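You operate a simulated robot arm through the tools that you are given. There is no shell and no other tool.

You run a simulated two-armed robot. Do the job below in one go: nothing can be reset, and whatever is moved stays where it is left.

JOB
Jog machine 2 to within 2 mm of X 300, Y 860, Z 390.
Fine: lock Z for the X and Y moves, then unlock it and lower the probe.

Only the result counts: the job must be done as asked and must still hold three seconds after the hand-in. Knocking over, shifting, dropping, spilling or breaking anything else fails it.

ROBOT AND FRAMES
Two 7-joint arms with two-finger grippers on one trunk that stands fixed in place. Base frame: the origin is at the foot of the trunk, x ahead of it, y to its left, z up. Readings come in mm, rad, newtons and seconds.
The left shoulder is at [60, 179, 1021], the right one opposite. With the tool pointing down near the work surface each hand reaches from about 280 to 660 mm from the base axis, measured 20 degrees to its own side. Payload 1.96 kg a hand.
The TCP of each hand is the grasp point between the finger pads, 20 mm short of the fingertips. In the tool frame z runs along the fingers and y along their closing line. The gripper opens to 72 mm. The gripper's body begins 38 mm behind the TCP.
Orientation is that of the tool frame in the base frame, as a unit quaternion [w, x, y, z]. With the fingers straight down and closing along the base's y, the tool's x points along the base's -x, its y along +y and its z along -z.

CONTROLS
- The arms move only by the tool step_arm. It takes "left_increments", "right_increments" or both (then of equal length, played together; a hand with none holds still); each is a list of rows, each an object (a shift or turn left out is 0, a gripper value left out holds the last) with "turn": the turn, a rotation vector about the tool's x, y, z in rad, a list of three; "linear": the shift along the tool's x, y, z in mm, a list of three; "jaw": the gripper command, from -1 (shut) to 1 (fully open), values between in proportion. In form: [{"turn": [ax, ay, az], "linear": [x, y, z], "jaw": jaw}, ...]. A call has 1 to 20 rows; each row shifts and turns the commanded pose from where the row before left it, along the tool's axes as they then stand. Each row takes 0.2 s and may step no farther than 50 mm and 0.15 rad from the row before; otherwise, or with a gripper value out of range, the whole call is refused. A pose out of reach is approached as far as the arm can. The call stops where the force on the tool passes 40 N (or 10 N more than at its start, if that is more) or the arm is blocked; 0.2 s more then pass. Each finger travels about 153 mm/s and halts on what it meets, pressing with about 31 N; the grip force reading is that of the motor and also rises with nothing between the fingers. The clock runs only during rows and for 0.2 s after the last one: add rows that do not move to give the fingers time. It gives the time, the measured TCP pose, the force on the tool (base axes), the opening and the grip force at its end, in the units of the frame above (readings bear some noise), with the torque about the TCP (base axes, N m) and any sound that the robot's microphone picked up.
- Cameras (640 x 400 px; columns grow to the right, rows downward): "scene" is now at [13.5, 22.6, 1568.4]; the picture's right is [0.31, -0.95, 0.00], its down [-0.73, -0.24, -0.64] and it looks along [0.61, 0.20, -0.77] (base axes); focal length 329 px, centre (320, 200). "left" rides on the left gripper at [71, -19, -82] in its tool frame; the picture's right is [0.26, 0.97, 0.00], its down [-0.67, 0.18, -0.72] and it looks along [-0.69, 0.19, 0.70] (tool axes); focal length 280 px, centre (320, 200). "right" rides on the right gripper at [71, 19, -82] in its tool frame; the picture's right is [-0.26, 0.97, 0.00], its down [-0.67, -0.18, -0.72] and it looks along [-0.69, -0.19, 0.70] (tool axes); focal length 280 px, centre (320, 200).
- get_image(camera): a new picture of that camera. It takes no simulated time.
- raise_lower(by): slides the trunk up (or, below 0, down) by that many mm; the arms and the scene camera ride with it, the base frame stays. It gives what a move gives, with no picture.
- head_to(pan, tilt): turns the head with the scene camera to pan (to the left, within 1.501 rad either way) and tilt (down, from -0.506 to 1.204), counted from straight ahead of the robot. It gives what a move gives.
- probe_pixels(camera, pixels): for up to 12 pixels [column, row] of the newest picture of that camera ("zoom" is the newest enlarged one), the place [x, y, z] in the base frame of the surface seen there, good to about 3 mm. It takes no simulated time.
- enlarge(camera, box): a new picture of the part [left, top, right, bottom] of that camera's present view, enlarged. It takes no simulated time.
- job_done(): hands the job in; it is judged then, once.

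Unless the task says otherwise, let go and move clear before handing in.

The tools are called after ">>>" as a command line: name --argument value ..., lists and objects as JSON in quotes. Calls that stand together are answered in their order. step_arm: Moves the arms, as the interface text tells. Its arguments: {"type":"object","properties":{"left_increments":{"type":"array","items":{"type":"object","properties":{"turn":{"type":"array","items":{"type":"number"}},"linear":{"type":"array","items":{"type":"number"}},"jaw":{"type":"number"}}}},"right_increments":{"type":"array","items":{"type":"object","properties":{"turn":{"type":"array","items":{"type":"number"}},"linear":{"type":"array","items":{"type":"number"}},"jaw":{"type":"number"}}}}},"required":[]} The other tools are called the same way: raise_lower (by) slides the trunk up or down; head_to (pan, tilt) turns the head that bears the scene camera; get_image (camera) takes a picture; probe_pixels (camera, pixels) gives the place of the surface under pixels of a picture; enlarge (camera, box) takes an enlarged picture of a part of a camera's view; job_done () hands the job in.

At the start:

```text
time_s: 0.0
left_eef_pos: [319.2, 288.7, 1044.9]
left_orientation: [0.001, 0.0, 1.0, 0.0]
left_force: [-0.6, -0.3, -1.2]
left_wrist_torque: [-0.01, 0.01, -0.03]
left_gripper_width: 72.0
left_grip_force: 0.0
right_eef_pos: [401.1, -20.1, 1005.5]
right_orientation: [0.0, 0.0, 1.0, 0.0]
right_force: [0.4, -0.2, -0.6]
right_wrist_torque: [0.02, -0.02, 0.02]
right_gripper_width: 72.1
right_grip_force: 0.1
trunk travel left (down, up): [-666.0, 324.0]
head pan, tilt: [0.316, 0.88]
```

scene: 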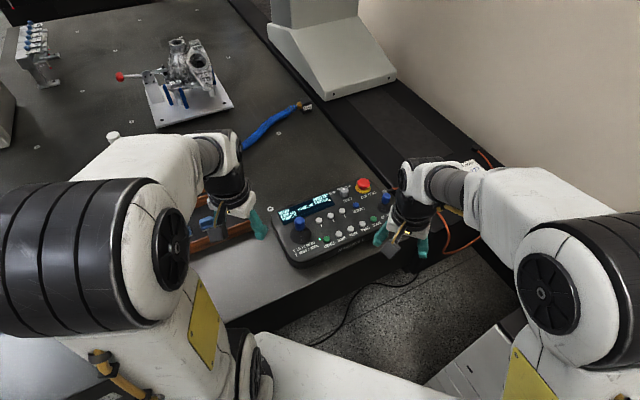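
right: 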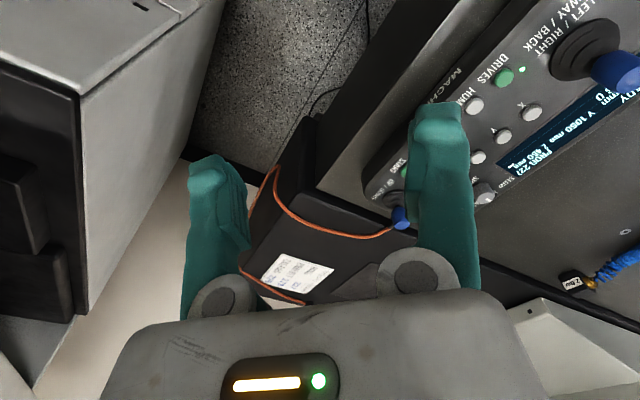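
left: 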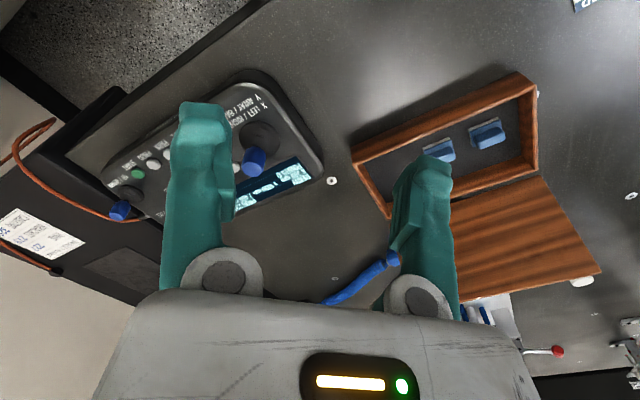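

The scene shows a control panel around pixels (270-395, 180-265) with joysticks, lit display and buttons. I'll enlarge it to read the labels before moving anything.

>>> enlarge --camera "scene" --box '[255, 165, 415, 275]'

>>> enlarge --camera "left" --box '[80, 60, 340, 240]'

>>> enlarge --camera "right" --box '[360, 0, 640, 240]'

```text
3.64 times, centred on (335, 220) of scene
```

zoom: 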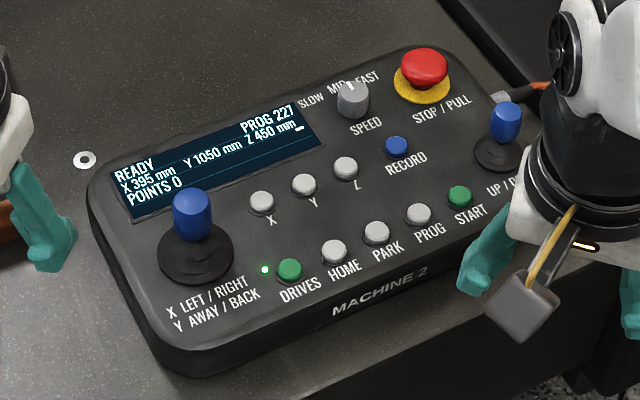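

```text
2.22 times, centred on (210, 150) of left
```

zoom: 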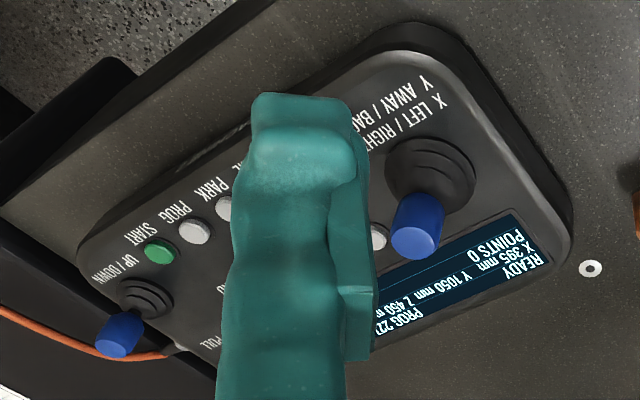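

```text
1.67 times, centred on (500, 120) of right
```

zoom: 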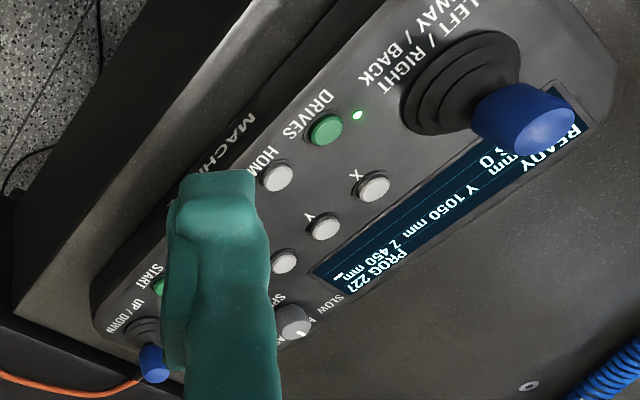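

The panel reads MACHINE 2, READY, X 395, Y 1050, Z 450, with X/Y/Z buttons (probably axis locks), a SLOW/MID/FAST knob and two joysticks. I'll look around to find the machine itself and any notices before touching anything.

>>> head_to --pan 0.0 --tilt 0.4

>>> get_image --camera "scene"

>>> head_to --pan 0.7 --tilt 0.4

>>> get_image --camera "scene"

>>> head_to --pan -0.7 --tilt 0.6

>>> get_image --camera "scene"

```text
time_s: 0.9
left_eef_pos: [318.5, 289.0, 1045.6]
left_orientation: [0.0, 0.0, 1.0, 0.0]
left_force: [0.0, -0.6, -0.7]
left_wrist_torque: [-0.03, -0.03, 0.01]
left_gripper_width: 71.9
left_grip_force: 0.1
right_eef_pos: [401.2, -21.0, 1005.1]
right_orientation: [0.0, 0.0, 1.0, -0.002]
right_force: [-0.9, 0.6, 0.9]
right_wrist_torque: [0.04, -0.01, 0.01]
right_gripper_width: 72.0
right_grip_force: 0.0
trunk travel left (down, up): [-666.0, 324.0]
head pan, tilt: [0.0, 0.4]
```

```text
taken
```

scene: 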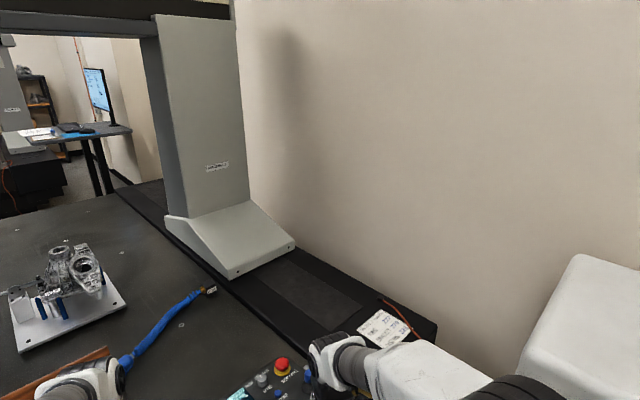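

```text
time_s: 2.0
left_eef_pos: [319.9, 288.5, 1045.1]
left_orientation: [0.0, 0.0, 1.0, 0.0]
left_force: [1.6, 0.0, -0.4]
left_wrist_torque: [0.02, 0.03, 0.01]
left_gripper_width: 72.3
left_grip_force: 0.1
right_eef_pos: [400.8, -21.8, 1004.7]
right_orientation: [0.0, 0.001, 1.0, -0.001]
right_force: [-0.7, -0.2, 0.3]
right_wrist_torque: [0.0, 0.0, 0.0]
right_gripper_width: 72.2
right_grip_force: 0.0
trunk travel left (down, up): [-666.0, 324.0]
head pan, tilt: [0.7, 0.4]
```

```text
taken
```

scene: 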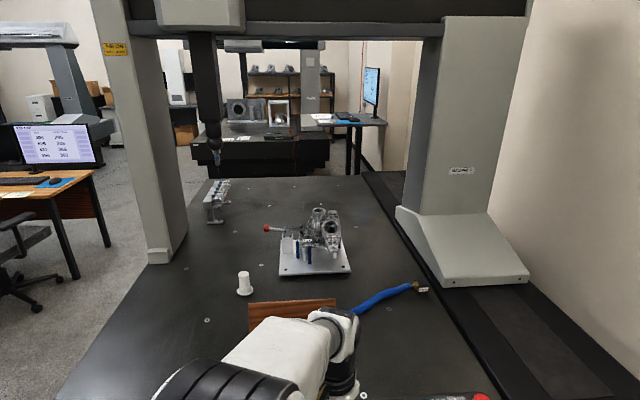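

```text
time_s: 3.5
left_eef_pos: [318.5, 288.9, 1045.1]
left_orientation: [0.0, 0.0, 1.0, 0.0]
left_force: [-0.2, -0.4, 0.1]
left_wrist_torque: [0.01, -0.01, -0.02]
left_gripper_width: 72.1
left_grip_force: 0.1
right_eef_pos: [400.8, -20.6, 1005.3]
right_orientation: [0.001, 0.0, 1.0, 0.0]
right_force: [-0.6, 0.5, 0.7]
right_wrist_torque: [-0.01, -0.02, -0.01]
right_gripper_width: 72.1
right_grip_force: 0.1
trunk travel left (down, up): [-666.0, 324.0]
head pan, tilt: [-0.7, 0.6]
```

```text
taken
```

scene: 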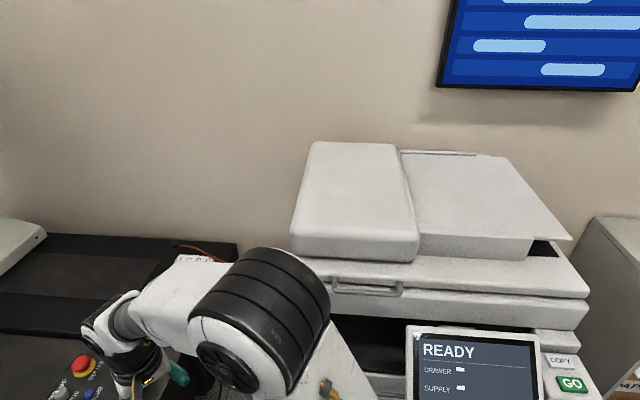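

The machine is the bridge CMM over the dark table; a paper card lies on the ledge right of the panel (384, 325 in the straight-ahead view). I'll look at it and at the signs.

>>> head_to --pan 0.0 --tilt 0.7

>>> get_image --camera "scene"

>>> enlarge --camera "right" --box '[230, 230, 360, 312]'

```text
time_s: 4.6
left_eef_pos: [319.2, 289.4, 1043.9]
left_orientation: [0.0, 0.0, 1.0, 0.0]
left_force: [-0.1, 0.1, -1.2]
left_wrist_torque: [0.0, 0.03, 0.03]
left_gripper_width: 71.9
left_grip_force: 0.1
right_eef_pos: [401.0, -21.4, 1005.0]
right_orientation: [0.0, 0.0, 1.0, -0.001]
right_force: [-0.5, 0.0, -0.3]
right_wrist_torque: [-0.03, 0.04, 0.03]
right_gripper_width: 72.0
right_grip_force: 0.0
trunk travel left (down, up): [-666.0, 324.0]
head pan, tilt: [0.0, 0.7]
```

```text
taken
```

scene: 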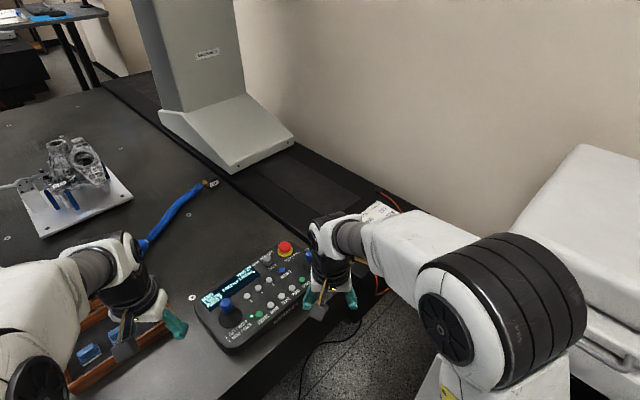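

```text
4.88 times, centred on (295, 271) of right
```

zoom: 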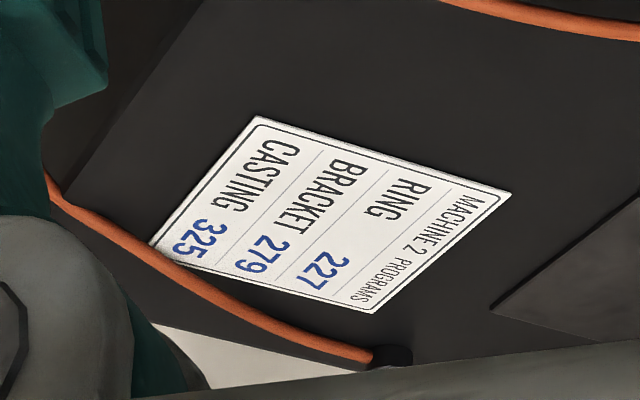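

The card only lists programs, so it isn't needed. Next I'll get the panel geometry; let me enlarge the panel in this view and check the display closely.

>>> head_to --pan 0.05 --tilt 0.95

>>> get_image --camera "scene"

```text
time_s: 5.4
left_eef_pos: [317.7, 287.7, 1043.8]
left_orientation: [0.0, 0.0, 1.0, 0.001]
left_force: [-0.4, -0.3, -1.1]
left_wrist_torque: [0.04, -0.02, 0.01]
left_gripper_width: 71.9
left_grip_force: 0.1
right_eef_pos: [401.6, -20.9, 1006.8]
right_orientation: [0.0, 0.0, 1.0, -0.001]
right_force: [0.0, 0.2, 0.1]
right_wrist_torque: [0.0, -0.01, 0.01]
right_gripper_width: 72.1
right_grip_force: 0.0
trunk travel left (down, up): [-666.0, 324.0]
head pan, tilt: [0.051, 0.949]
```

```text
taken
```

scene: 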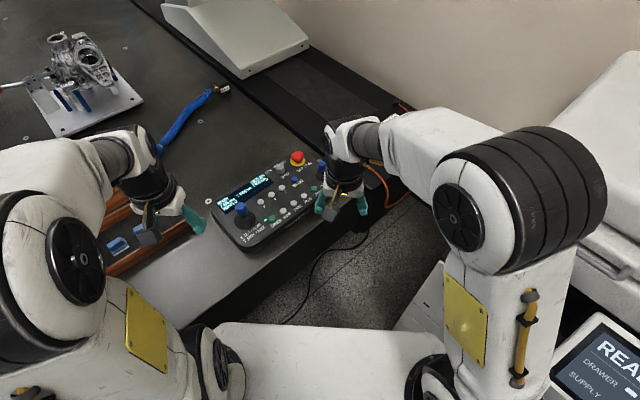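

The right hand partly covers the panel's right end at (345, 175). I'll enlarge the panel and probe key points.

>>> enlarge --camera "scene" --box '[205, 140, 333, 220]'

>>> enlarge --camera "scene" --box '[200, 140, 340, 255]'

```text
5.00 times, centred on (269, 180) of scene
```

zoom: 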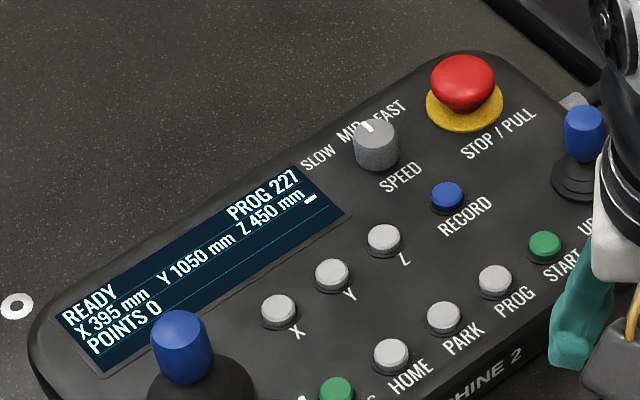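

```text
3.48 times, centred on (270, 198) of scene
```

zoom: 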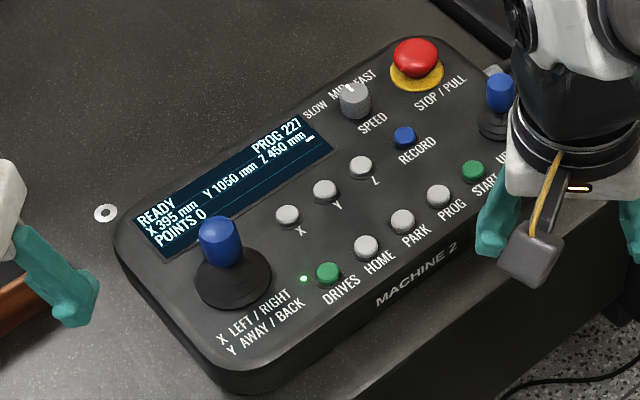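

There's a small white dash at the end of the Z 450 field. I'll probe button and joystick positions in the latest zoom.

>>> probe_pixels --camera "zoom" --pixels '[[288, 212], [325, 188], [361, 164], [217, 224], [217, 260], [355, 90], [501, 78], [415, 45], [335, 150], [165, 258], [250, 340], [110, 213]]'

>>> probe_pixels --camera "zoom" --pixels '[[133, 215], [320, 117], [300, 218], [340, 220], [400, 180], [328, 270], [366, 244], [438, 194], [472, 170], [494, 118], [237, 290], [405, 135]]'

```text
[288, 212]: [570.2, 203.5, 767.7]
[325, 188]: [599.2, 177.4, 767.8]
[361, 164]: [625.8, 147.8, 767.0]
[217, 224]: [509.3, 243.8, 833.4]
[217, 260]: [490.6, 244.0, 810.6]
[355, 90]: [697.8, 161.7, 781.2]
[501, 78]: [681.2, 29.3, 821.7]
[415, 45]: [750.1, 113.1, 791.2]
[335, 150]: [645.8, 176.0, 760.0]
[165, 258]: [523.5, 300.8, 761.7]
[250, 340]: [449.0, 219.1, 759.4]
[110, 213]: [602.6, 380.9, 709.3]
```

```text
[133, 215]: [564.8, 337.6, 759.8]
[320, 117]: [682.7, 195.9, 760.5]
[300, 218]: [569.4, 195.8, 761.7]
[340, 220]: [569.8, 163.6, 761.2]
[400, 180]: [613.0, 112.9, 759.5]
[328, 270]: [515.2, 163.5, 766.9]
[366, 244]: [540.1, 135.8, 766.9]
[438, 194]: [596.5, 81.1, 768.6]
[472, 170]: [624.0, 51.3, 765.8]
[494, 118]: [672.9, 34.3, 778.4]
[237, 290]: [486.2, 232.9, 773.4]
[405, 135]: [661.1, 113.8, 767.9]
```

The panel is level at z≈760 with buttons at z≈767, turned 45°; the XY joystick knob is near (505, 243, 830) and the Z joystick near (681, 29, 820). I'll move the right hand back and away so the scene camera sees the whole panel.

>>> step_arm --right_increments '[{"linear": [20, -35, 0]}, {"linear": [20, -35, 0]}, {"linear": [20, -35, 0]}, {"linear": [20, -35, 0]}, {"linear": [0, 0, 0]}]'

>>> head_to --pan 0.2 --tilt 0.85

>>> get_image --camera "scene"

>>> get_image --camera "right"

```text
time_s: 6.6
left_eef_pos: [319.0, 290.8, 1044.1]
left_orientation: [0.0, 0.0, 1.0, 0.0]
left_force: [0.1, -0.1, 0.0]
left_wrist_torque: [-0.04, 0.03, 0.04]
left_gripper_width: 71.9
left_grip_force: 0.1
right_eef_pos: [320.8, -161.3, 1005.7]
right_orientation: [0.0, 0.001, 1.0, -0.001]
right_force: [-0.4, -0.4, 1.5]
right_wrist_torque: [-0.01, -0.01, 0.01]
right_gripper_width: 71.9
right_grip_force: 0.0
trunk travel left (down, up): [-666.0, 324.0]
head pan, tilt: [0.051, 0.949]
```

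```text
time_s: 7.3
left_eef_pos: [319.3, 288.4, 1044.7]
left_orientation: [0.0, 0.0, 1.0, 0.001]
left_force: [0.0, 0.0, -0.1]
left_wrist_torque: [0.01, 0.01, 0.01]
left_gripper_width: 71.8
left_grip_force: 0.1
right_eef_pos: [320.1, -162.2, 1006.2]
right_orientation: [0.0, 0.0, 1.0, -0.001]
right_force: [0.4, 0.1, 0.7]
right_wrist_torque: [0.0, 0.01, -0.03]
right_gripper_width: 72.1
right_grip_force: 0.2
trunk travel left (down, up): [-666.0, 324.0]
head pan, tilt: [0.201, 0.85]
```

```text
taken
```

scene: 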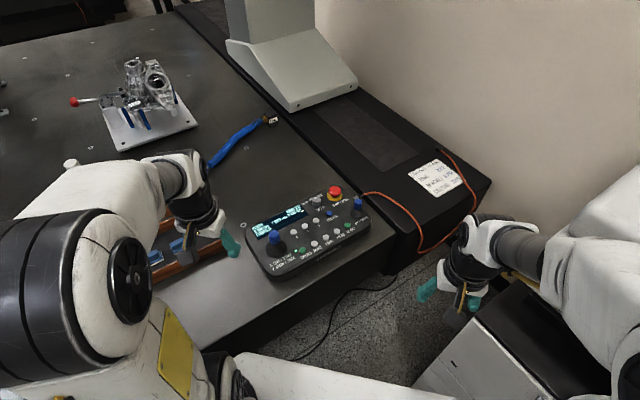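

```text
taken
```

right: 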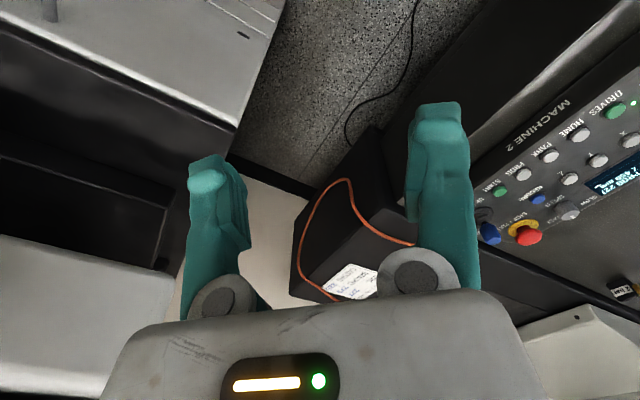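

The panel is now clear in the scene view (245-370, 185-285). I'll enlarge it in two pieces for detail, and look at the bridge side.

>>> enlarge --camera "scene" --box '[240, 178, 330, 234]'

>>> enlarge --camera "scene" --box '[300, 178, 380, 258]'

>>> enlarge --camera "scene" --box '[240, 178, 380, 288]'

```text
7.11 times, centred on (285, 206) of scene
```

zoom: 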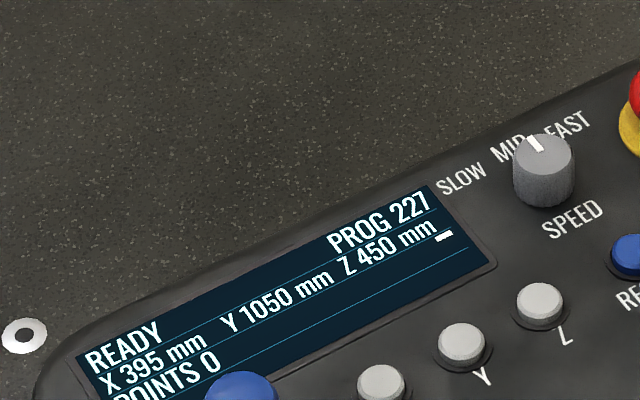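

```text
5.00 times, centred on (340, 218) of scene
```

zoom: 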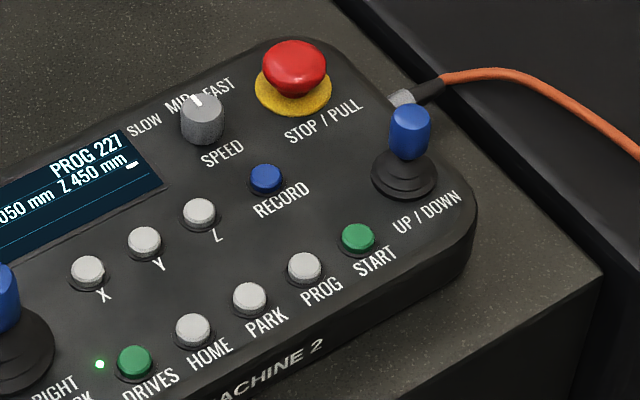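

```text
3.64 times, centred on (310, 233) of scene
```

zoom: 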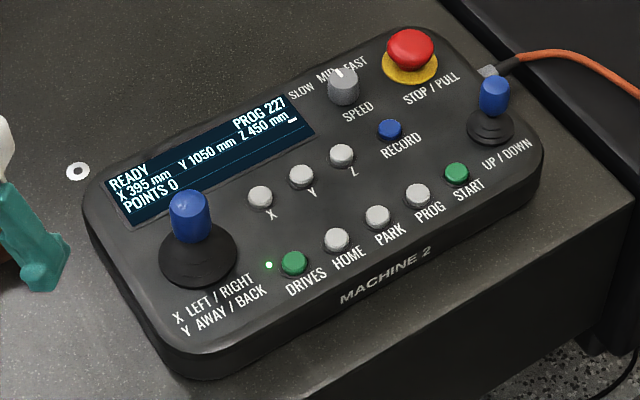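

I'll probe both joysticks (knob and boot) and the buttons in the last zoom for precise geometry.

>>> probe_pixels --camera "zoom" --pixels '[[188, 196], [188, 204], [190, 230], [170, 262], [225, 262], [198, 283], [495, 80], [494, 87], [493, 107], [468, 128], [514, 130], [490, 144]]'

>>> probe_pixels --camera "zoom" --pixels '[[260, 194], [301, 173], [342, 151], [389, 127], [294, 260], [336, 235], [457, 171], [343, 75], [343, 95], [410, 48], [164, 262], [238, 262]]'

```text
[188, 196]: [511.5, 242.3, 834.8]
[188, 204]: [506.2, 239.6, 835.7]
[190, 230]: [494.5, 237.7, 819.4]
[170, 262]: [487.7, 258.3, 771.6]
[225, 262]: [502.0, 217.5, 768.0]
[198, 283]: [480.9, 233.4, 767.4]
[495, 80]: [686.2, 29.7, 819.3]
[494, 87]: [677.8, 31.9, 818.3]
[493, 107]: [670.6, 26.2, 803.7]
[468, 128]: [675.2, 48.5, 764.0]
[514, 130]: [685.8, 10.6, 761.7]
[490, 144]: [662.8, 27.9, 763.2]
```

```text
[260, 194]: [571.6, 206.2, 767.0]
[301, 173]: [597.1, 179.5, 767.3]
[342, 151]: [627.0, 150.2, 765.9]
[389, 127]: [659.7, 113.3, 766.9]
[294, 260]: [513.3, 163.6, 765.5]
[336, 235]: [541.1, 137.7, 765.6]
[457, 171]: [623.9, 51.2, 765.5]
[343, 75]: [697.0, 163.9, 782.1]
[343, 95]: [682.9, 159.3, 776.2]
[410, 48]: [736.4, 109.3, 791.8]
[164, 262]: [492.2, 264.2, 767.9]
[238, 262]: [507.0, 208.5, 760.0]
```

XY knob is at about (508, 241, top 835), Z knob about (682, 30, top 819), Z button at (627, 150, 766). Now I'll look at the bridge and probe to know what it will travel over.

>>> head_to --pan 0.75 --tilt 0.3

>>> get_image --camera "scene"

>>> enlarge --camera "scene" --box '[100, 40, 460, 300]'

```text
time_s: 8.2
left_eef_pos: [318.4, 287.1, 1044.5]
left_orientation: [0.0, 0.0, 1.0, 0.0]
left_force: [0.2, -0.7, -0.6]
left_wrist_torque: [-0.02, -0.04, 0.01]
left_gripper_width: 72.1
left_grip_force: 0.2
right_eef_pos: [320.6, -161.6, 1006.0]
right_orientation: [0.0, -0.001, 1.0, -0.001]
right_force: [-0.4, -1.0, -0.3]
right_wrist_torque: [0.04, 0.02, -0.01]
right_gripper_width: 72.0
right_grip_force: 0.1
trunk travel left (down, up): [-666.0, 324.0]
head pan, tilt: [0.75, 0.3]
```

```text
taken
```

scene: 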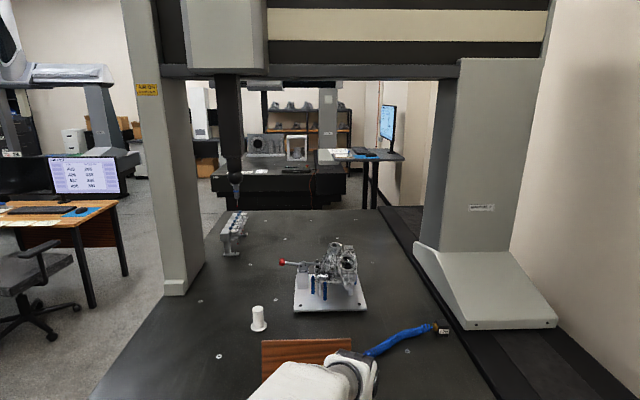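

```text
1.54 times, centred on (280, 170) of scene
```

zoom: 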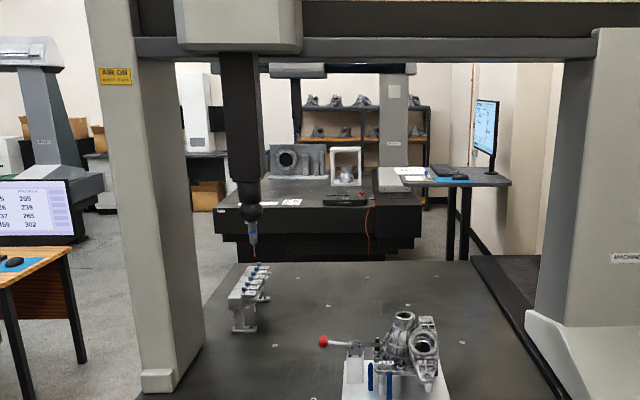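

There's a yellow sign at (146, 90) and the ruby probe tip hangs near (236, 185). I'll read the sign and probe positions of the tip, columns, beam and fixtures.

>>> enlarge --camera "scene" --box '[126, 76, 166, 101]'

>>> probe_pixels --camera "scene" --pixels '[[236, 183], [236, 160], [230, 100], [228, 68], [345, 260], [238, 215], [258, 310], [500, 270], [465, 325], [175, 290], [400, 70], [490, 208]]'

>>> enlarge --camera "scene" --box '[200, 150, 280, 250]'

```text
16.00 times, centred on (146, 88) of scene
```

zoom: 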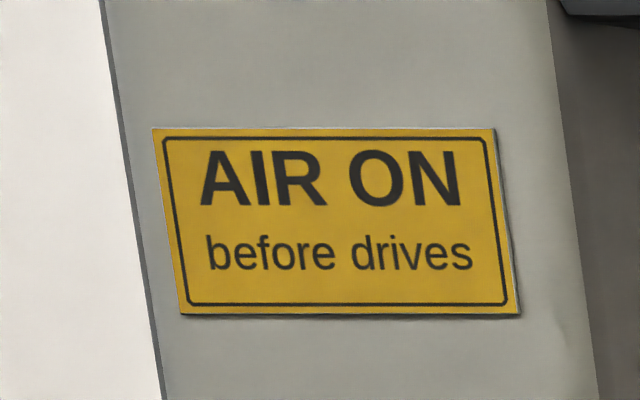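

```text
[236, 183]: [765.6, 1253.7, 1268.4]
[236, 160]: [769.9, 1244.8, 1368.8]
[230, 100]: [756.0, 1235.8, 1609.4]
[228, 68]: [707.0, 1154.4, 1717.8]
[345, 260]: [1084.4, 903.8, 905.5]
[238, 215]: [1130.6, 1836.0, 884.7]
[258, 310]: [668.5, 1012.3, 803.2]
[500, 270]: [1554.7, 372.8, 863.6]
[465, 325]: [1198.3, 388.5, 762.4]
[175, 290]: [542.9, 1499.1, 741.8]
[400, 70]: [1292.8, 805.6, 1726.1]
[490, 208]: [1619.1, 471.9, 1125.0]
```

```text
4.00 times, centred on (240, 200) of scene
```

zoom: 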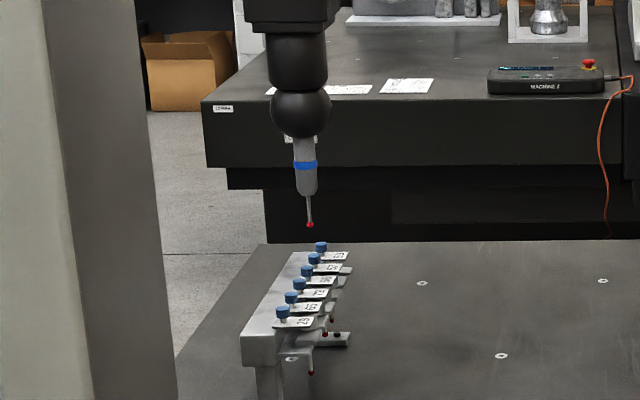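

The tip is around z≈1160 over the table, well above the fixtures. The blue hose end near (440, 328) lies close to the rail the carriage runs on, so I'll examine it and its clearance.

>>> head_to --pan 0.3 --tilt 0.6

>>> get_image --camera "scene"

>>> enlarge --camera "scene" --box '[200, 60, 440, 210]'

```text
time_s: 9.1
left_eef_pos: [319.7, 288.0, 1043.6]
left_orientation: [0.001, 0.0, 1.0, 0.0]
left_force: [0.0, 0.4, -0.1]
left_wrist_torque: [-0.01, -0.01, -0.03]
left_gripper_width: 72.0
left_grip_force: 0.1
right_eef_pos: [320.4, -161.1, 1004.7]
right_orientation: [0.0, 0.0, 1.0, -0.001]
right_force: [0.7, -0.1, -0.2]
right_wrist_torque: [0.01, 0.0, -0.03]
right_gripper_width: 72.1
right_grip_force: 0.0
trunk travel left (down, up): [-666.0, 324.0]
head pan, tilt: [0.3, 0.6]
```

```text
taken
```

scene: 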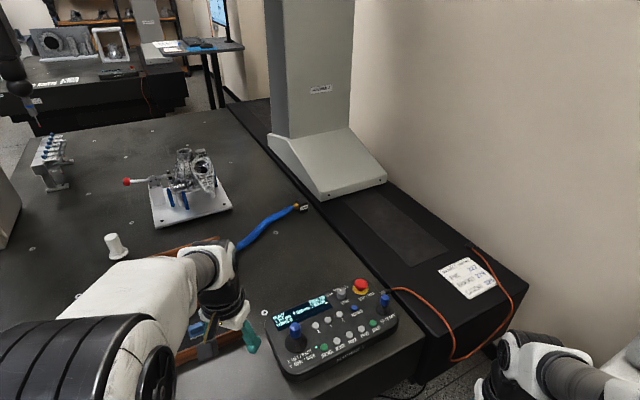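

```text
2.67 times, centred on (320, 135) of scene
```

zoom: 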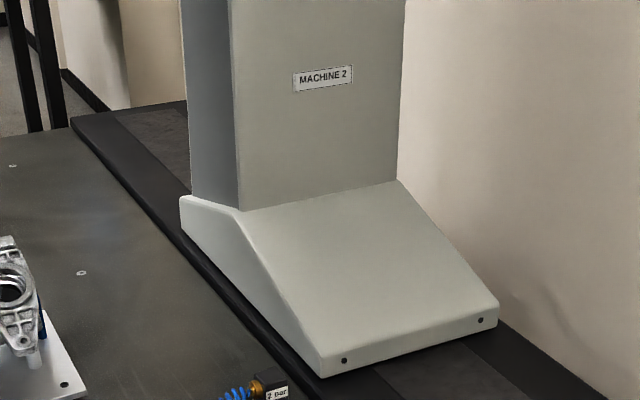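

The carriage edge runs along the rail groove; the hose coupling ("2 bar") is at about (300, 207), just left of it. I'll probe clearances along the carriage's travel path.

>>> probe_pixels --camera "scene" --pixels '[[306, 206], [296, 206], [270, 222], [321, 199], [268, 145], [386, 182], [310, 205], [345, 240], [425, 350], [230, 112], [450, 285], [520, 285]]'

>>> enlarge --camera "scene" --box '[230, 180, 350, 255]'

```text
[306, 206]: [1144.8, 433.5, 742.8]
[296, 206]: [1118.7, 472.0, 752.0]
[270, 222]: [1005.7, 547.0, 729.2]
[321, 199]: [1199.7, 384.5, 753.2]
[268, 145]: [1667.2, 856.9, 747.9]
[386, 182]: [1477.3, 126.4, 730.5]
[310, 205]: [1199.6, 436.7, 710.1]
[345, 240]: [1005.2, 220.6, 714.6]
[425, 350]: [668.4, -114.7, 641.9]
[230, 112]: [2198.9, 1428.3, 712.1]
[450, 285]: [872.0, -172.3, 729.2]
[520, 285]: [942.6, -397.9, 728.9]
```

```text
5.33 times, centred on (290, 218) of scene
```

zoom: 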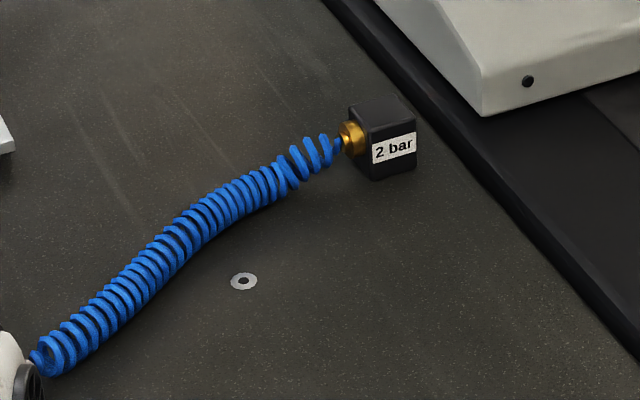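

The rail runs at 45° and the hose block clears the carriage by roughly 70 mm, so the bridge travel is safe. Next I'll close the left gripper and bring it above the Z button (627, 150) at z 880 to press the lock.

>>> step_arm --left_increments '[{"linear": [-38.5, -17.4, 18], "jaw": -1}, {"linear": [-38.5, -17.4, 18]}, {"linear": [-38.5, -17.4, 18]}, {"linear": [-38.5, -17.4, 18]}, {"linear": [-38.5, -17.4, 18]}, {"linear": [-38.5, -17.4, 18]}, {"linear": [-38.5, -17.4, 18]}, {"linear": [-38.5, -17.4, 18]}, {"linear": [0, 0, 0]}]'

>>> head_to --pan 0.2 --tilt 0.85

>>> get_image --camera "scene"

>>> get_image --camera "left"

```text
time_s: 11.1
left_eef_pos: [566.4, 177.5, 926.0]
left_orientation: [0.0, 0.0, 1.0, 0.0]
left_force: [-0.1, -0.9, 0.1]
left_wrist_torque: [-0.02, 0.0, 0.02]
left_gripper_width: 0.0
left_grip_force: 29.5
left hand out of reach, approached as far as the arm can: row 7, 8
right_eef_pos: [320.7, -161.3, 1005.0]
right_orientation: [0.0, 0.0, 1.0, -0.001]
right_force: [-0.6, -0.7, 0.4]
right_wrist_torque: [-0.01, 0.0, -0.01]
right_gripper_width: 72.1
right_grip_force: 0.0
trunk travel left (down, up): [-666.0, 324.0]
head pan, tilt: [0.3, 0.6]
```

```text
time_s: 11.9
left_eef_pos: [566.8, 176.6, 926.5]
left_orientation: [0.001, 0.0, 1.0, 0.0]
left_force: [-0.1, -1.4, -0.4]
left_wrist_torque: [0.0, 0.0, 0.01]
left_gripper_width: 0.0
left_grip_force: 30.5
right_eef_pos: [321.3, -160.6, 1006.4]
right_orientation: [0.0, 0.0, 1.0, -0.001]
right_force: [0.8, 0.2, 0.3]
right_wrist_torque: [0.03, -0.01, 0.03]
right_gripper_width: 72.2
right_grip_force: 0.1
trunk travel left (down, up): [-666.0, 324.0]
head pan, tilt: [0.201, 0.85]
```

```text
taken
```

scene: 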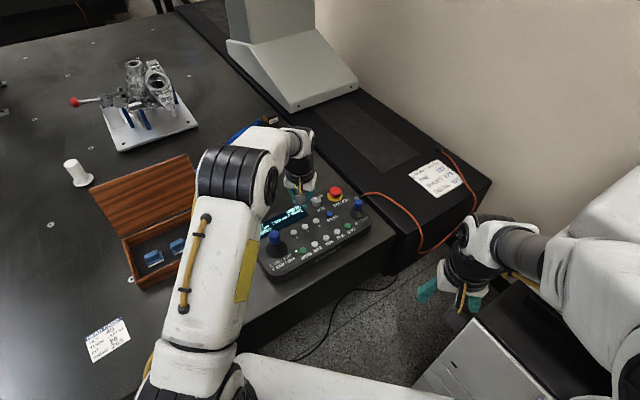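

```text
taken
```

left: 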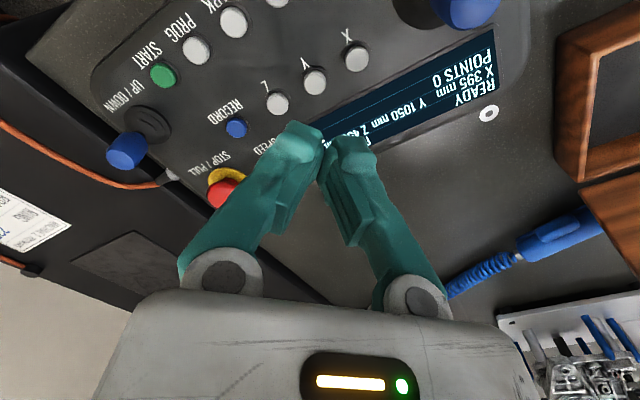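

The left arm fell short (stopped at 567, 177, 926), so I need to tilt the tool or move the trunk for more reach. A second card is visible at (108, 340); I'll read it first.

>>> enlarge --camera "scene" --box '[76, 312, 140, 368]'

>>> enlarge --camera "left" --box '[100, 0, 520, 220]'

```text
7.14 times, centred on (108, 340) of scene
```

zoom: 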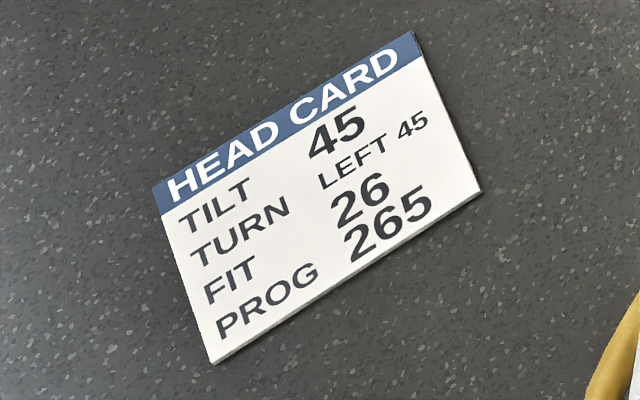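

```text
1.52 times, centred on (310, 110) of left
```

zoom: 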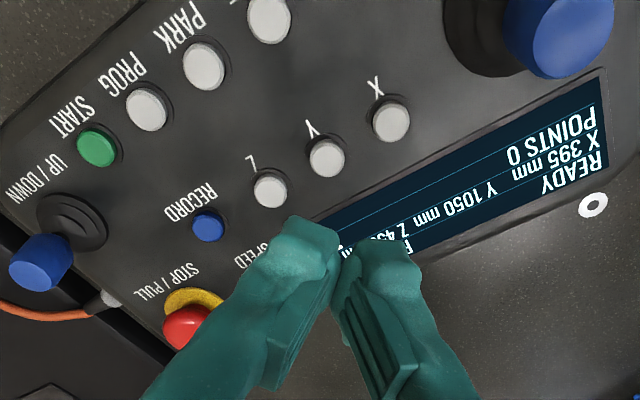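

The second card concerns the head, not this job. Tilting the tool so the fingertips point forward by 0.45 rad gives the needed reach; I'll tilt in place at this safe height and read where it settles.

>>> step_arm --left_increments '[{"turn": [0, -0.15, 0]}, {"turn": [0, -0.15, 0]}, {"turn": [0, -0.15, 0]}, {"linear": [0, 0, 0]}, {"linear": [0, 0, 0]}]'

>>> get_image --camera "left"

```text
time_s: 13.1
left_eef_pos: [568.8, 177.1, 927.4]
left_orientation: [0.223, 0.0, 0.975, 0.0]
left_force: [0.5, -0.5, 0.8]
left_wrist_torque: [0.03, 0.06, 0.0]
left_gripper_width: 0.0
left_grip_force: 29.8
right_eef_pos: [320.8, -161.5, 1005.6]
right_orientation: [0.0, 0.0, 1.0, -0.001]
right_force: [-0.4, -0.2, 0.7]
right_wrist_torque: [0.04, 0.01, 0.01]
right_gripper_width: 72.2
right_grip_force: 0.1
trunk travel left (down, up): [-666.0, 324.0]
head pan, tilt: [0.201, 0.85]
```

```text
taken
```

left: 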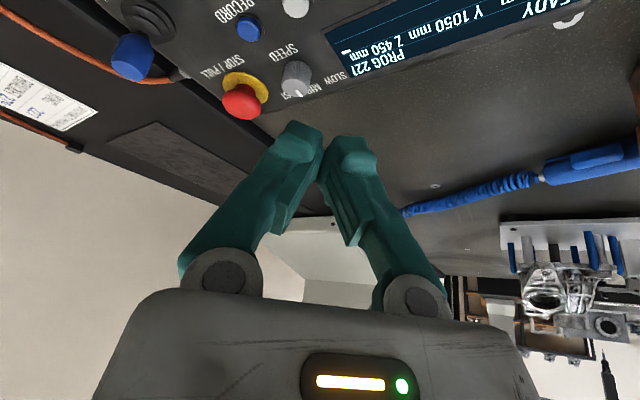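

The command was clamped at the reachable point and the tool is now tilted 25.8°. Now I'll move over the Z button to (627, 150, 830).

>>> step_arm --left_increments '[{"linear": [-3.3, -9, 37.5]}, {"linear": [-3.3, -9, 37.5]}, {"linear": [-3.3, -9, 37.5]}, {"linear": [0, 0, 0]}]'

>>> get_image --camera "left"

>>> enlarge --camera "scene" --box '[240, 160, 380, 270]'

```text
time_s: 14.1
left_eef_pos: [627.8, 150.0, 832.0]
left_orientation: [0.223, 0.0, 0.975, 0.0]
left_force: [0.9, 0.2, -0.1]
left_wrist_torque: [0.01, -0.01, -0.01]
left_gripper_width: 0.1
left_grip_force: 29.3
right_eef_pos: [319.9, -162.5, 1005.9]
right_orientation: [0.001, 0.0, 1.0, -0.001]
right_force: [0.5, 0.4, -0.1]
right_wrist_torque: [-0.02, -0.02, 0.01]
right_gripper_width: 71.8
right_grip_force: 0.0
trunk travel left (down, up): [-666.0, 324.0]
head pan, tilt: [0.201, 0.85]
```

```text
taken
```

left: 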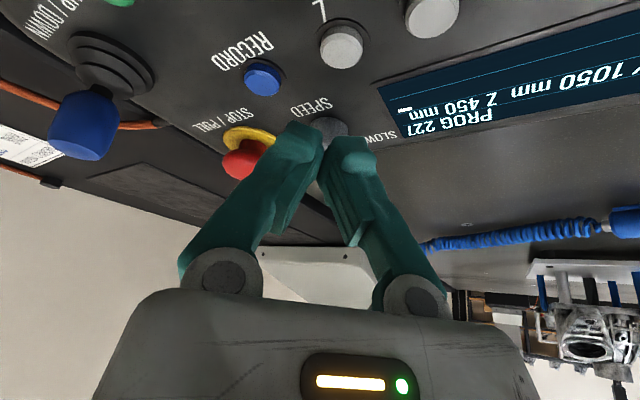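

```text
3.64 times, centred on (310, 215) of scene
```

zoom: 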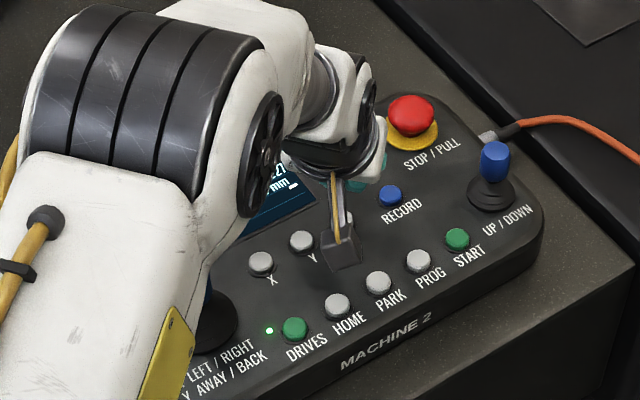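

I'll double-check the Z button's location from the left camera, at (341, 40).

>>> probe_pixels --camera "left" --pixels '[[341, 43], [341, 62], [322, 45], [361, 45], [262, 78], [320, 185], [350, 185], [404, 107]]'

>>> enlarge --camera "left" --box '[370, 30, 640, 160]'

```text
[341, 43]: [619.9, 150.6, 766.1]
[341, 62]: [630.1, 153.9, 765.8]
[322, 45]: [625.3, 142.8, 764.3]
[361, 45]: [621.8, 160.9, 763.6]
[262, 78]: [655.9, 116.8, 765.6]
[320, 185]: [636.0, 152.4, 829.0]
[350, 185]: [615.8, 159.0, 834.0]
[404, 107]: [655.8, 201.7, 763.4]
```

```text
2.37 times, centred on (505, 95) of left
```

zoom: 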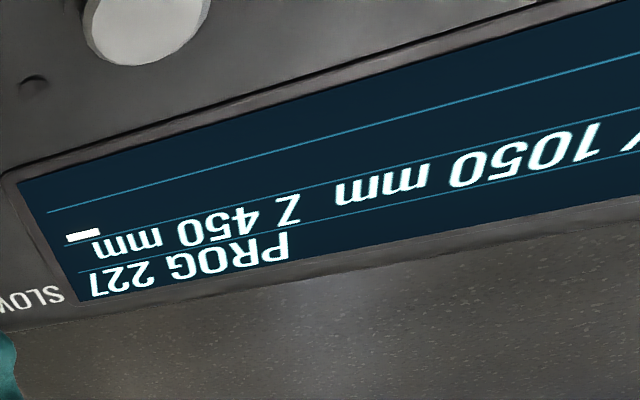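

Button centre is about (624, 151, 766). I'll descend to just above it (TCP z≈792).

>>> step_arm --left_increments '[{"linear": [10.3, 0.5, 17.2]}, {"linear": [10.3, 0.5, 17.2]}, {"linear": [0, 0, 0]}]'

>>> get_image --camera "left"

>>> enlarge --camera "scene" --box '[270, 160, 350, 230]'

```text
time_s: 14.9
left_eef_pos: [622.8, 150.3, 789.5]
left_orientation: [0.224, 0.0, 0.975, 0.0]
left_force: [0.4, -0.8, -0.6]
left_wrist_torque: [0.03, -0.02, 0.01]
left_gripper_width: 0.0
left_grip_force: 30.1
right_eef_pos: [320.6, -161.4, 1004.6]
right_orientation: [0.0, 0.0, 1.0, -0.001]
right_force: [0.4, -1.0, 0.5]
right_wrist_torque: [0.03, -0.06, -0.04]
right_gripper_width: 71.9
right_grip_force: 0.0
trunk travel left (down, up): [-666.0, 324.0]
head pan, tilt: [0.201, 0.85]
```

```text
taken
```

left: 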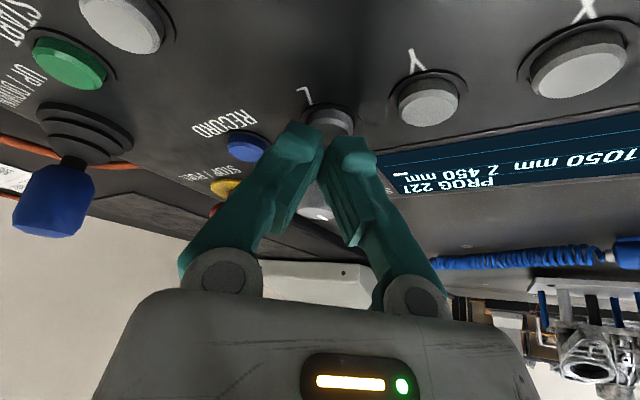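

```text
5.71 times, centred on (310, 195) of scene
```

zoom: 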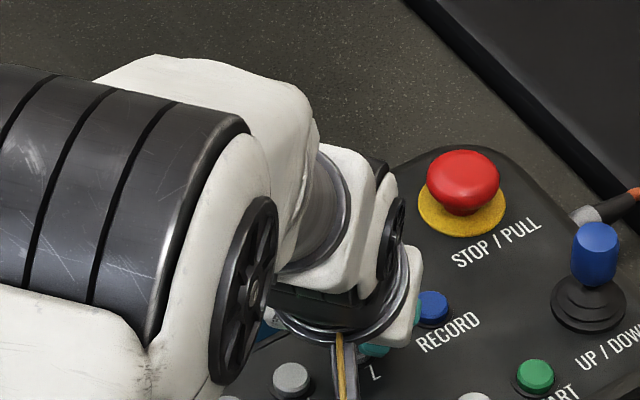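

The fingertips sit right over the Z button. I'll press down in 1 mm steps and watch for force and sound.

>>> step_arm --left_increments '[{"linear": [0.43, 0, 0.9]}, {"linear": [0.43, 0, 0.9]}, {"linear": [0.43, 0, 0.9]}]'

>>> enlarge --camera "left" --box '[360, 100, 640, 230]'

```text
time_s: 15.7
left_eef_pos: [623.4, 148.7, 787.9]
left_orientation: [0.223, -0.001, 0.975, 0.0]
left_force: [0.8, 0.0, -0.5]
left_wrist_torque: [-0.01, 0.04, 0.02]
left_gripper_width: 0.1
left_grip_force: 29.8
right_eef_pos: [320.2, -161.6, 1006.2]
right_orientation: [0.0, 0.0, 1.0, -0.001]
right_force: [0.3, 0.1, 0.2]
right_wrist_torque: [0.0, -0.01, -0.01]
right_gripper_width: 72.0
right_grip_force: 0.0
trunk travel left (down, up): [-666.0, 324.0]
head pan, tilt: [0.201, 0.85]
```

```text
2.29 times, centred on (500, 165) of left
```

zoom: 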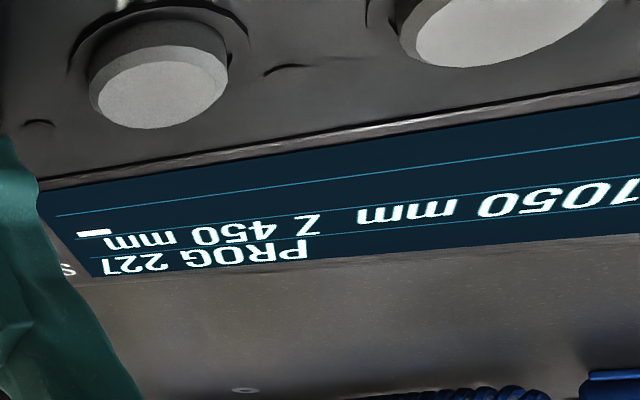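

No contact force yet (z 788). I'll continue lowering in 1 mm steps.

>>> step_arm --left_increments '[{"linear": [0.43, 0, 0.9]}, {"linear": [0.43, 0, 0.9]}, {"linear": [0, 0, 0]}]'

>>> enlarge --camera "left" --box '[240, 60, 640, 230]'

```text
time_s: 16.5
left_eef_pos: [623.8, 149.5, 784.7]
left_orientation: [0.223, 0.0, 0.975, 0.0]
left_force: [0.5, 0.2, 1.0]
left_wrist_torque: [0.0, -0.01, -0.01]
left_gripper_width: 6.0
left_grip_force: 29.7
right_eef_pos: [321.6, -160.7, 1005.5]
right_orientation: [0.0, 0.001, 1.0, -0.001]
right_force: [0.1, -0.4, -0.2]
right_wrist_torque: [0.02, 0.03, 0.01]
right_gripper_width: 72.1
right_grip_force: 0.1
trunk travel left (down, up): [-666.0, 324.0]
head pan, tilt: [0.201, 0.85]
```

```text
1.60 times, centred on (440, 145) of left
```

zoom: 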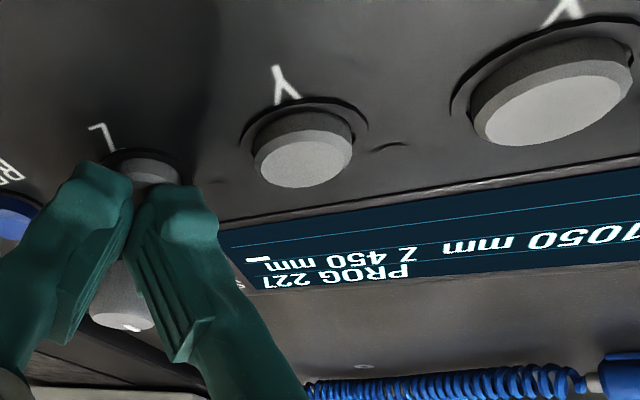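

The gripper opening jumped to 6 mm with almost no force, so the button seems to be wedging between the two fingertips. I'll back up a few millimetres and shift 5 mm sideways so one finger alone presses.

>>> step_arm --left_increments '[{"linear": [-2.6, 0, -5.4]}, {"linear": [0, 0, 0]}, {"linear": [0, 0, 0]}]'

>>> get_image --camera "left"

>>> enlarge --camera "left" --box '[240, 60, 640, 230]'

```text
time_s: 17.3
left_eef_pos: [623.2, 149.7, 790.5]
left_orientation: [0.222, 0.0, 0.975, 0.0]
left_force: [0.4, 0.5, 0.2]
left_wrist_torque: [-0.02, -0.03, 0.0]
left_gripper_width: 0.0
left_grip_force: 29.8
right_eef_pos: [319.9, -161.9, 1005.1]
right_orientation: [0.0, 0.0, 1.0, -0.001]
right_force: [0.7, 0.0, -0.4]
right_wrist_torque: [0.01, -0.02, 0.0]
right_gripper_width: 71.7
right_grip_force: 0.0
trunk travel left (down, up): [-666.0, 324.0]
head pan, tilt: [0.201, 0.85]
```

```text
taken
```

left: 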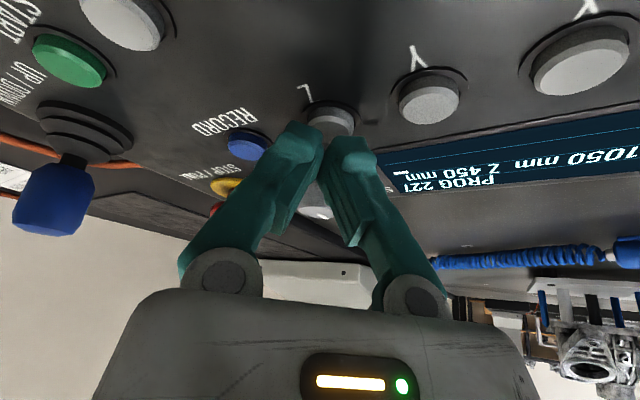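

```text
1.60 times, centred on (440, 145) of left
```

zoom: 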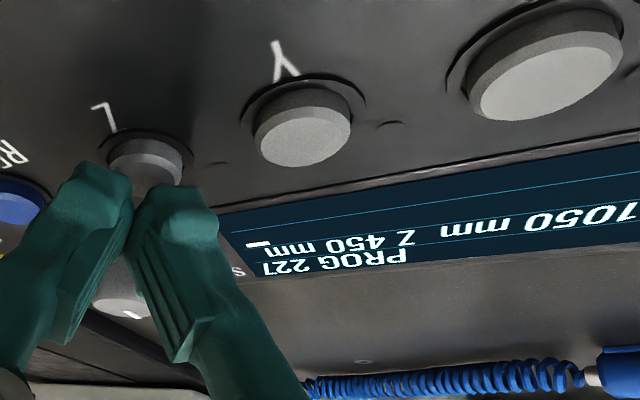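

The fingers closed again once lifted. I'll shift 5 mm to −y so that the +y finger is centred on the button, and press again.

>>> step_arm --left_increments '[{"linear": [0, -4.5, 0]}, {"linear": [1.7, 0, 3.6]}, {"linear": [0.43, 0, 0.9]}, {"linear": [0.43, 0, 0.9]}, {"linear": [0, 0, 0]}]'

>>> enlarge --camera "left" --box '[240, 60, 640, 230]'

```text
time_s: 18.5
left_eef_pos: [623.2, 145.8, 785.8]
left_orientation: [0.223, 0.0, 0.975, 0.0]
left_force: [0.8, 0.5, 0.3]
left_wrist_torque: [0.02, -0.02, 0.0]
left_gripper_width: 0.0
left_grip_force: 30.0
right_eef_pos: [320.1, -161.5, 1004.9]
right_orientation: [0.0, 0.0, 1.0, 0.0]
right_force: [-0.6, -0.2, 0.3]
right_wrist_torque: [-0.04, -0.01, -0.01]
right_gripper_width: 72.2
right_grip_force: 0.1
trunk travel left (down, up): [-666.0, 324.0]
head pan, tilt: [0.201, 0.85]
```

```text
1.60 times, centred on (440, 145) of left
```

zoom: 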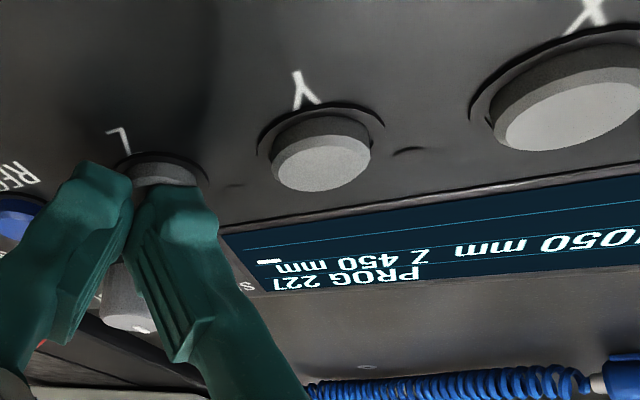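

Still nearly zero force at z 785.8 with the finger about on the cap. I'll lower further in 1 mm steps.

>>> step_arm --left_increments '[{"linear": [0.43, 0, 0.9]}, {"linear": [0.43, 0, 0.9]}, {"linear": [0, 0, 0]}]'

>>> enlarge --camera "left" --box '[240, 60, 640, 230]'

```text
time_s: 19.3
left_eef_pos: [623.6, 146.2, 784.1]
left_orientation: [0.224, 0.001, 0.975, 0.0]
left_force: [0.9, 0.2, 1.9]
left_wrist_torque: [0.01, 0.01, 0.01]
left_gripper_width: 0.0
left_grip_force: 29.6
right_eef_pos: [320.1, -161.6, 1005.0]
right_orientation: [0.0, 0.0, 1.0, -0.001]
right_force: [-0.1, -0.9, 0.6]
right_wrist_torque: [-0.01, 0.02, -0.01]
right_gripper_width: 71.9
right_grip_force: 0.1
trunk travel left (down, up): [-666.0, 324.0]
head pan, tilt: [0.201, 0.85]
heard: click
```

```text
1.60 times, centred on (440, 145) of left
```

zoom: 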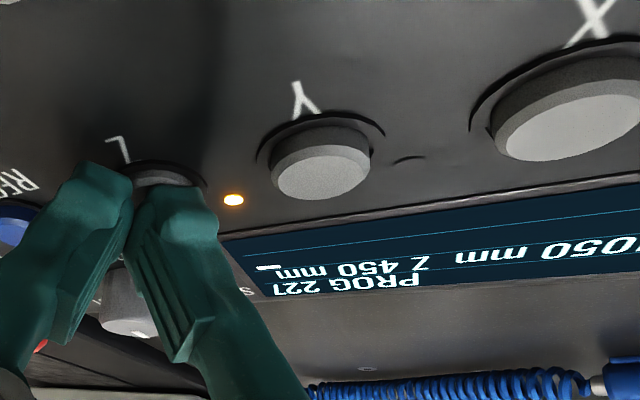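

A click was heard and an amber LED lit beside the Z button at zoom (233, 200), so Z is locked. I'll lift straight off the button.

>>> step_arm --left_increments '[{"linear": [-4.3, 0, -9]}, {"linear": [-17.4, 0, -36]}, {"linear": [-17.4, 0, -36]}, {"linear": [0, 0, 0]}]'

>>> get_image --camera "left"

```text
time_s: 20.3
left_eef_pos: [624.1, 144.4, 872.7]
left_orientation: [0.223, -0.001, 0.975, 0.001]
left_force: [-0.7, 0.4, 0.2]
left_wrist_torque: [0.0, 0.02, 0.0]
left_gripper_width: 0.2
left_grip_force: 29.3
right_eef_pos: [321.1, -160.8, 1005.5]
right_orientation: [0.0, -0.001, 1.0, 0.0]
right_force: [-0.1, 0.1, -0.8]
right_wrist_torque: [0.03, 0.0, -0.01]
right_gripper_width: 71.9
right_grip_force: 0.0
trunk travel left (down, up): [-666.0, 324.0]
head pan, tilt: [0.201, 0.85]
```

```text
taken
```

left: 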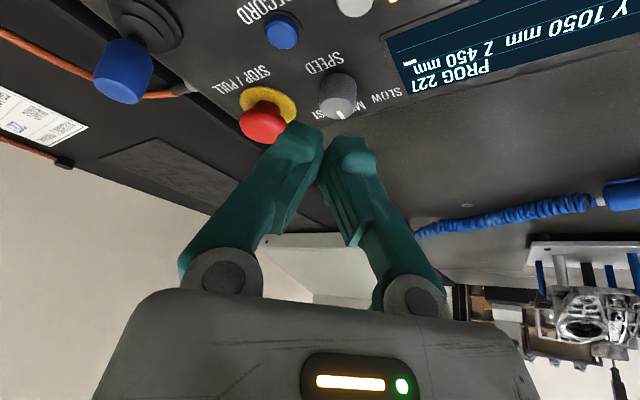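

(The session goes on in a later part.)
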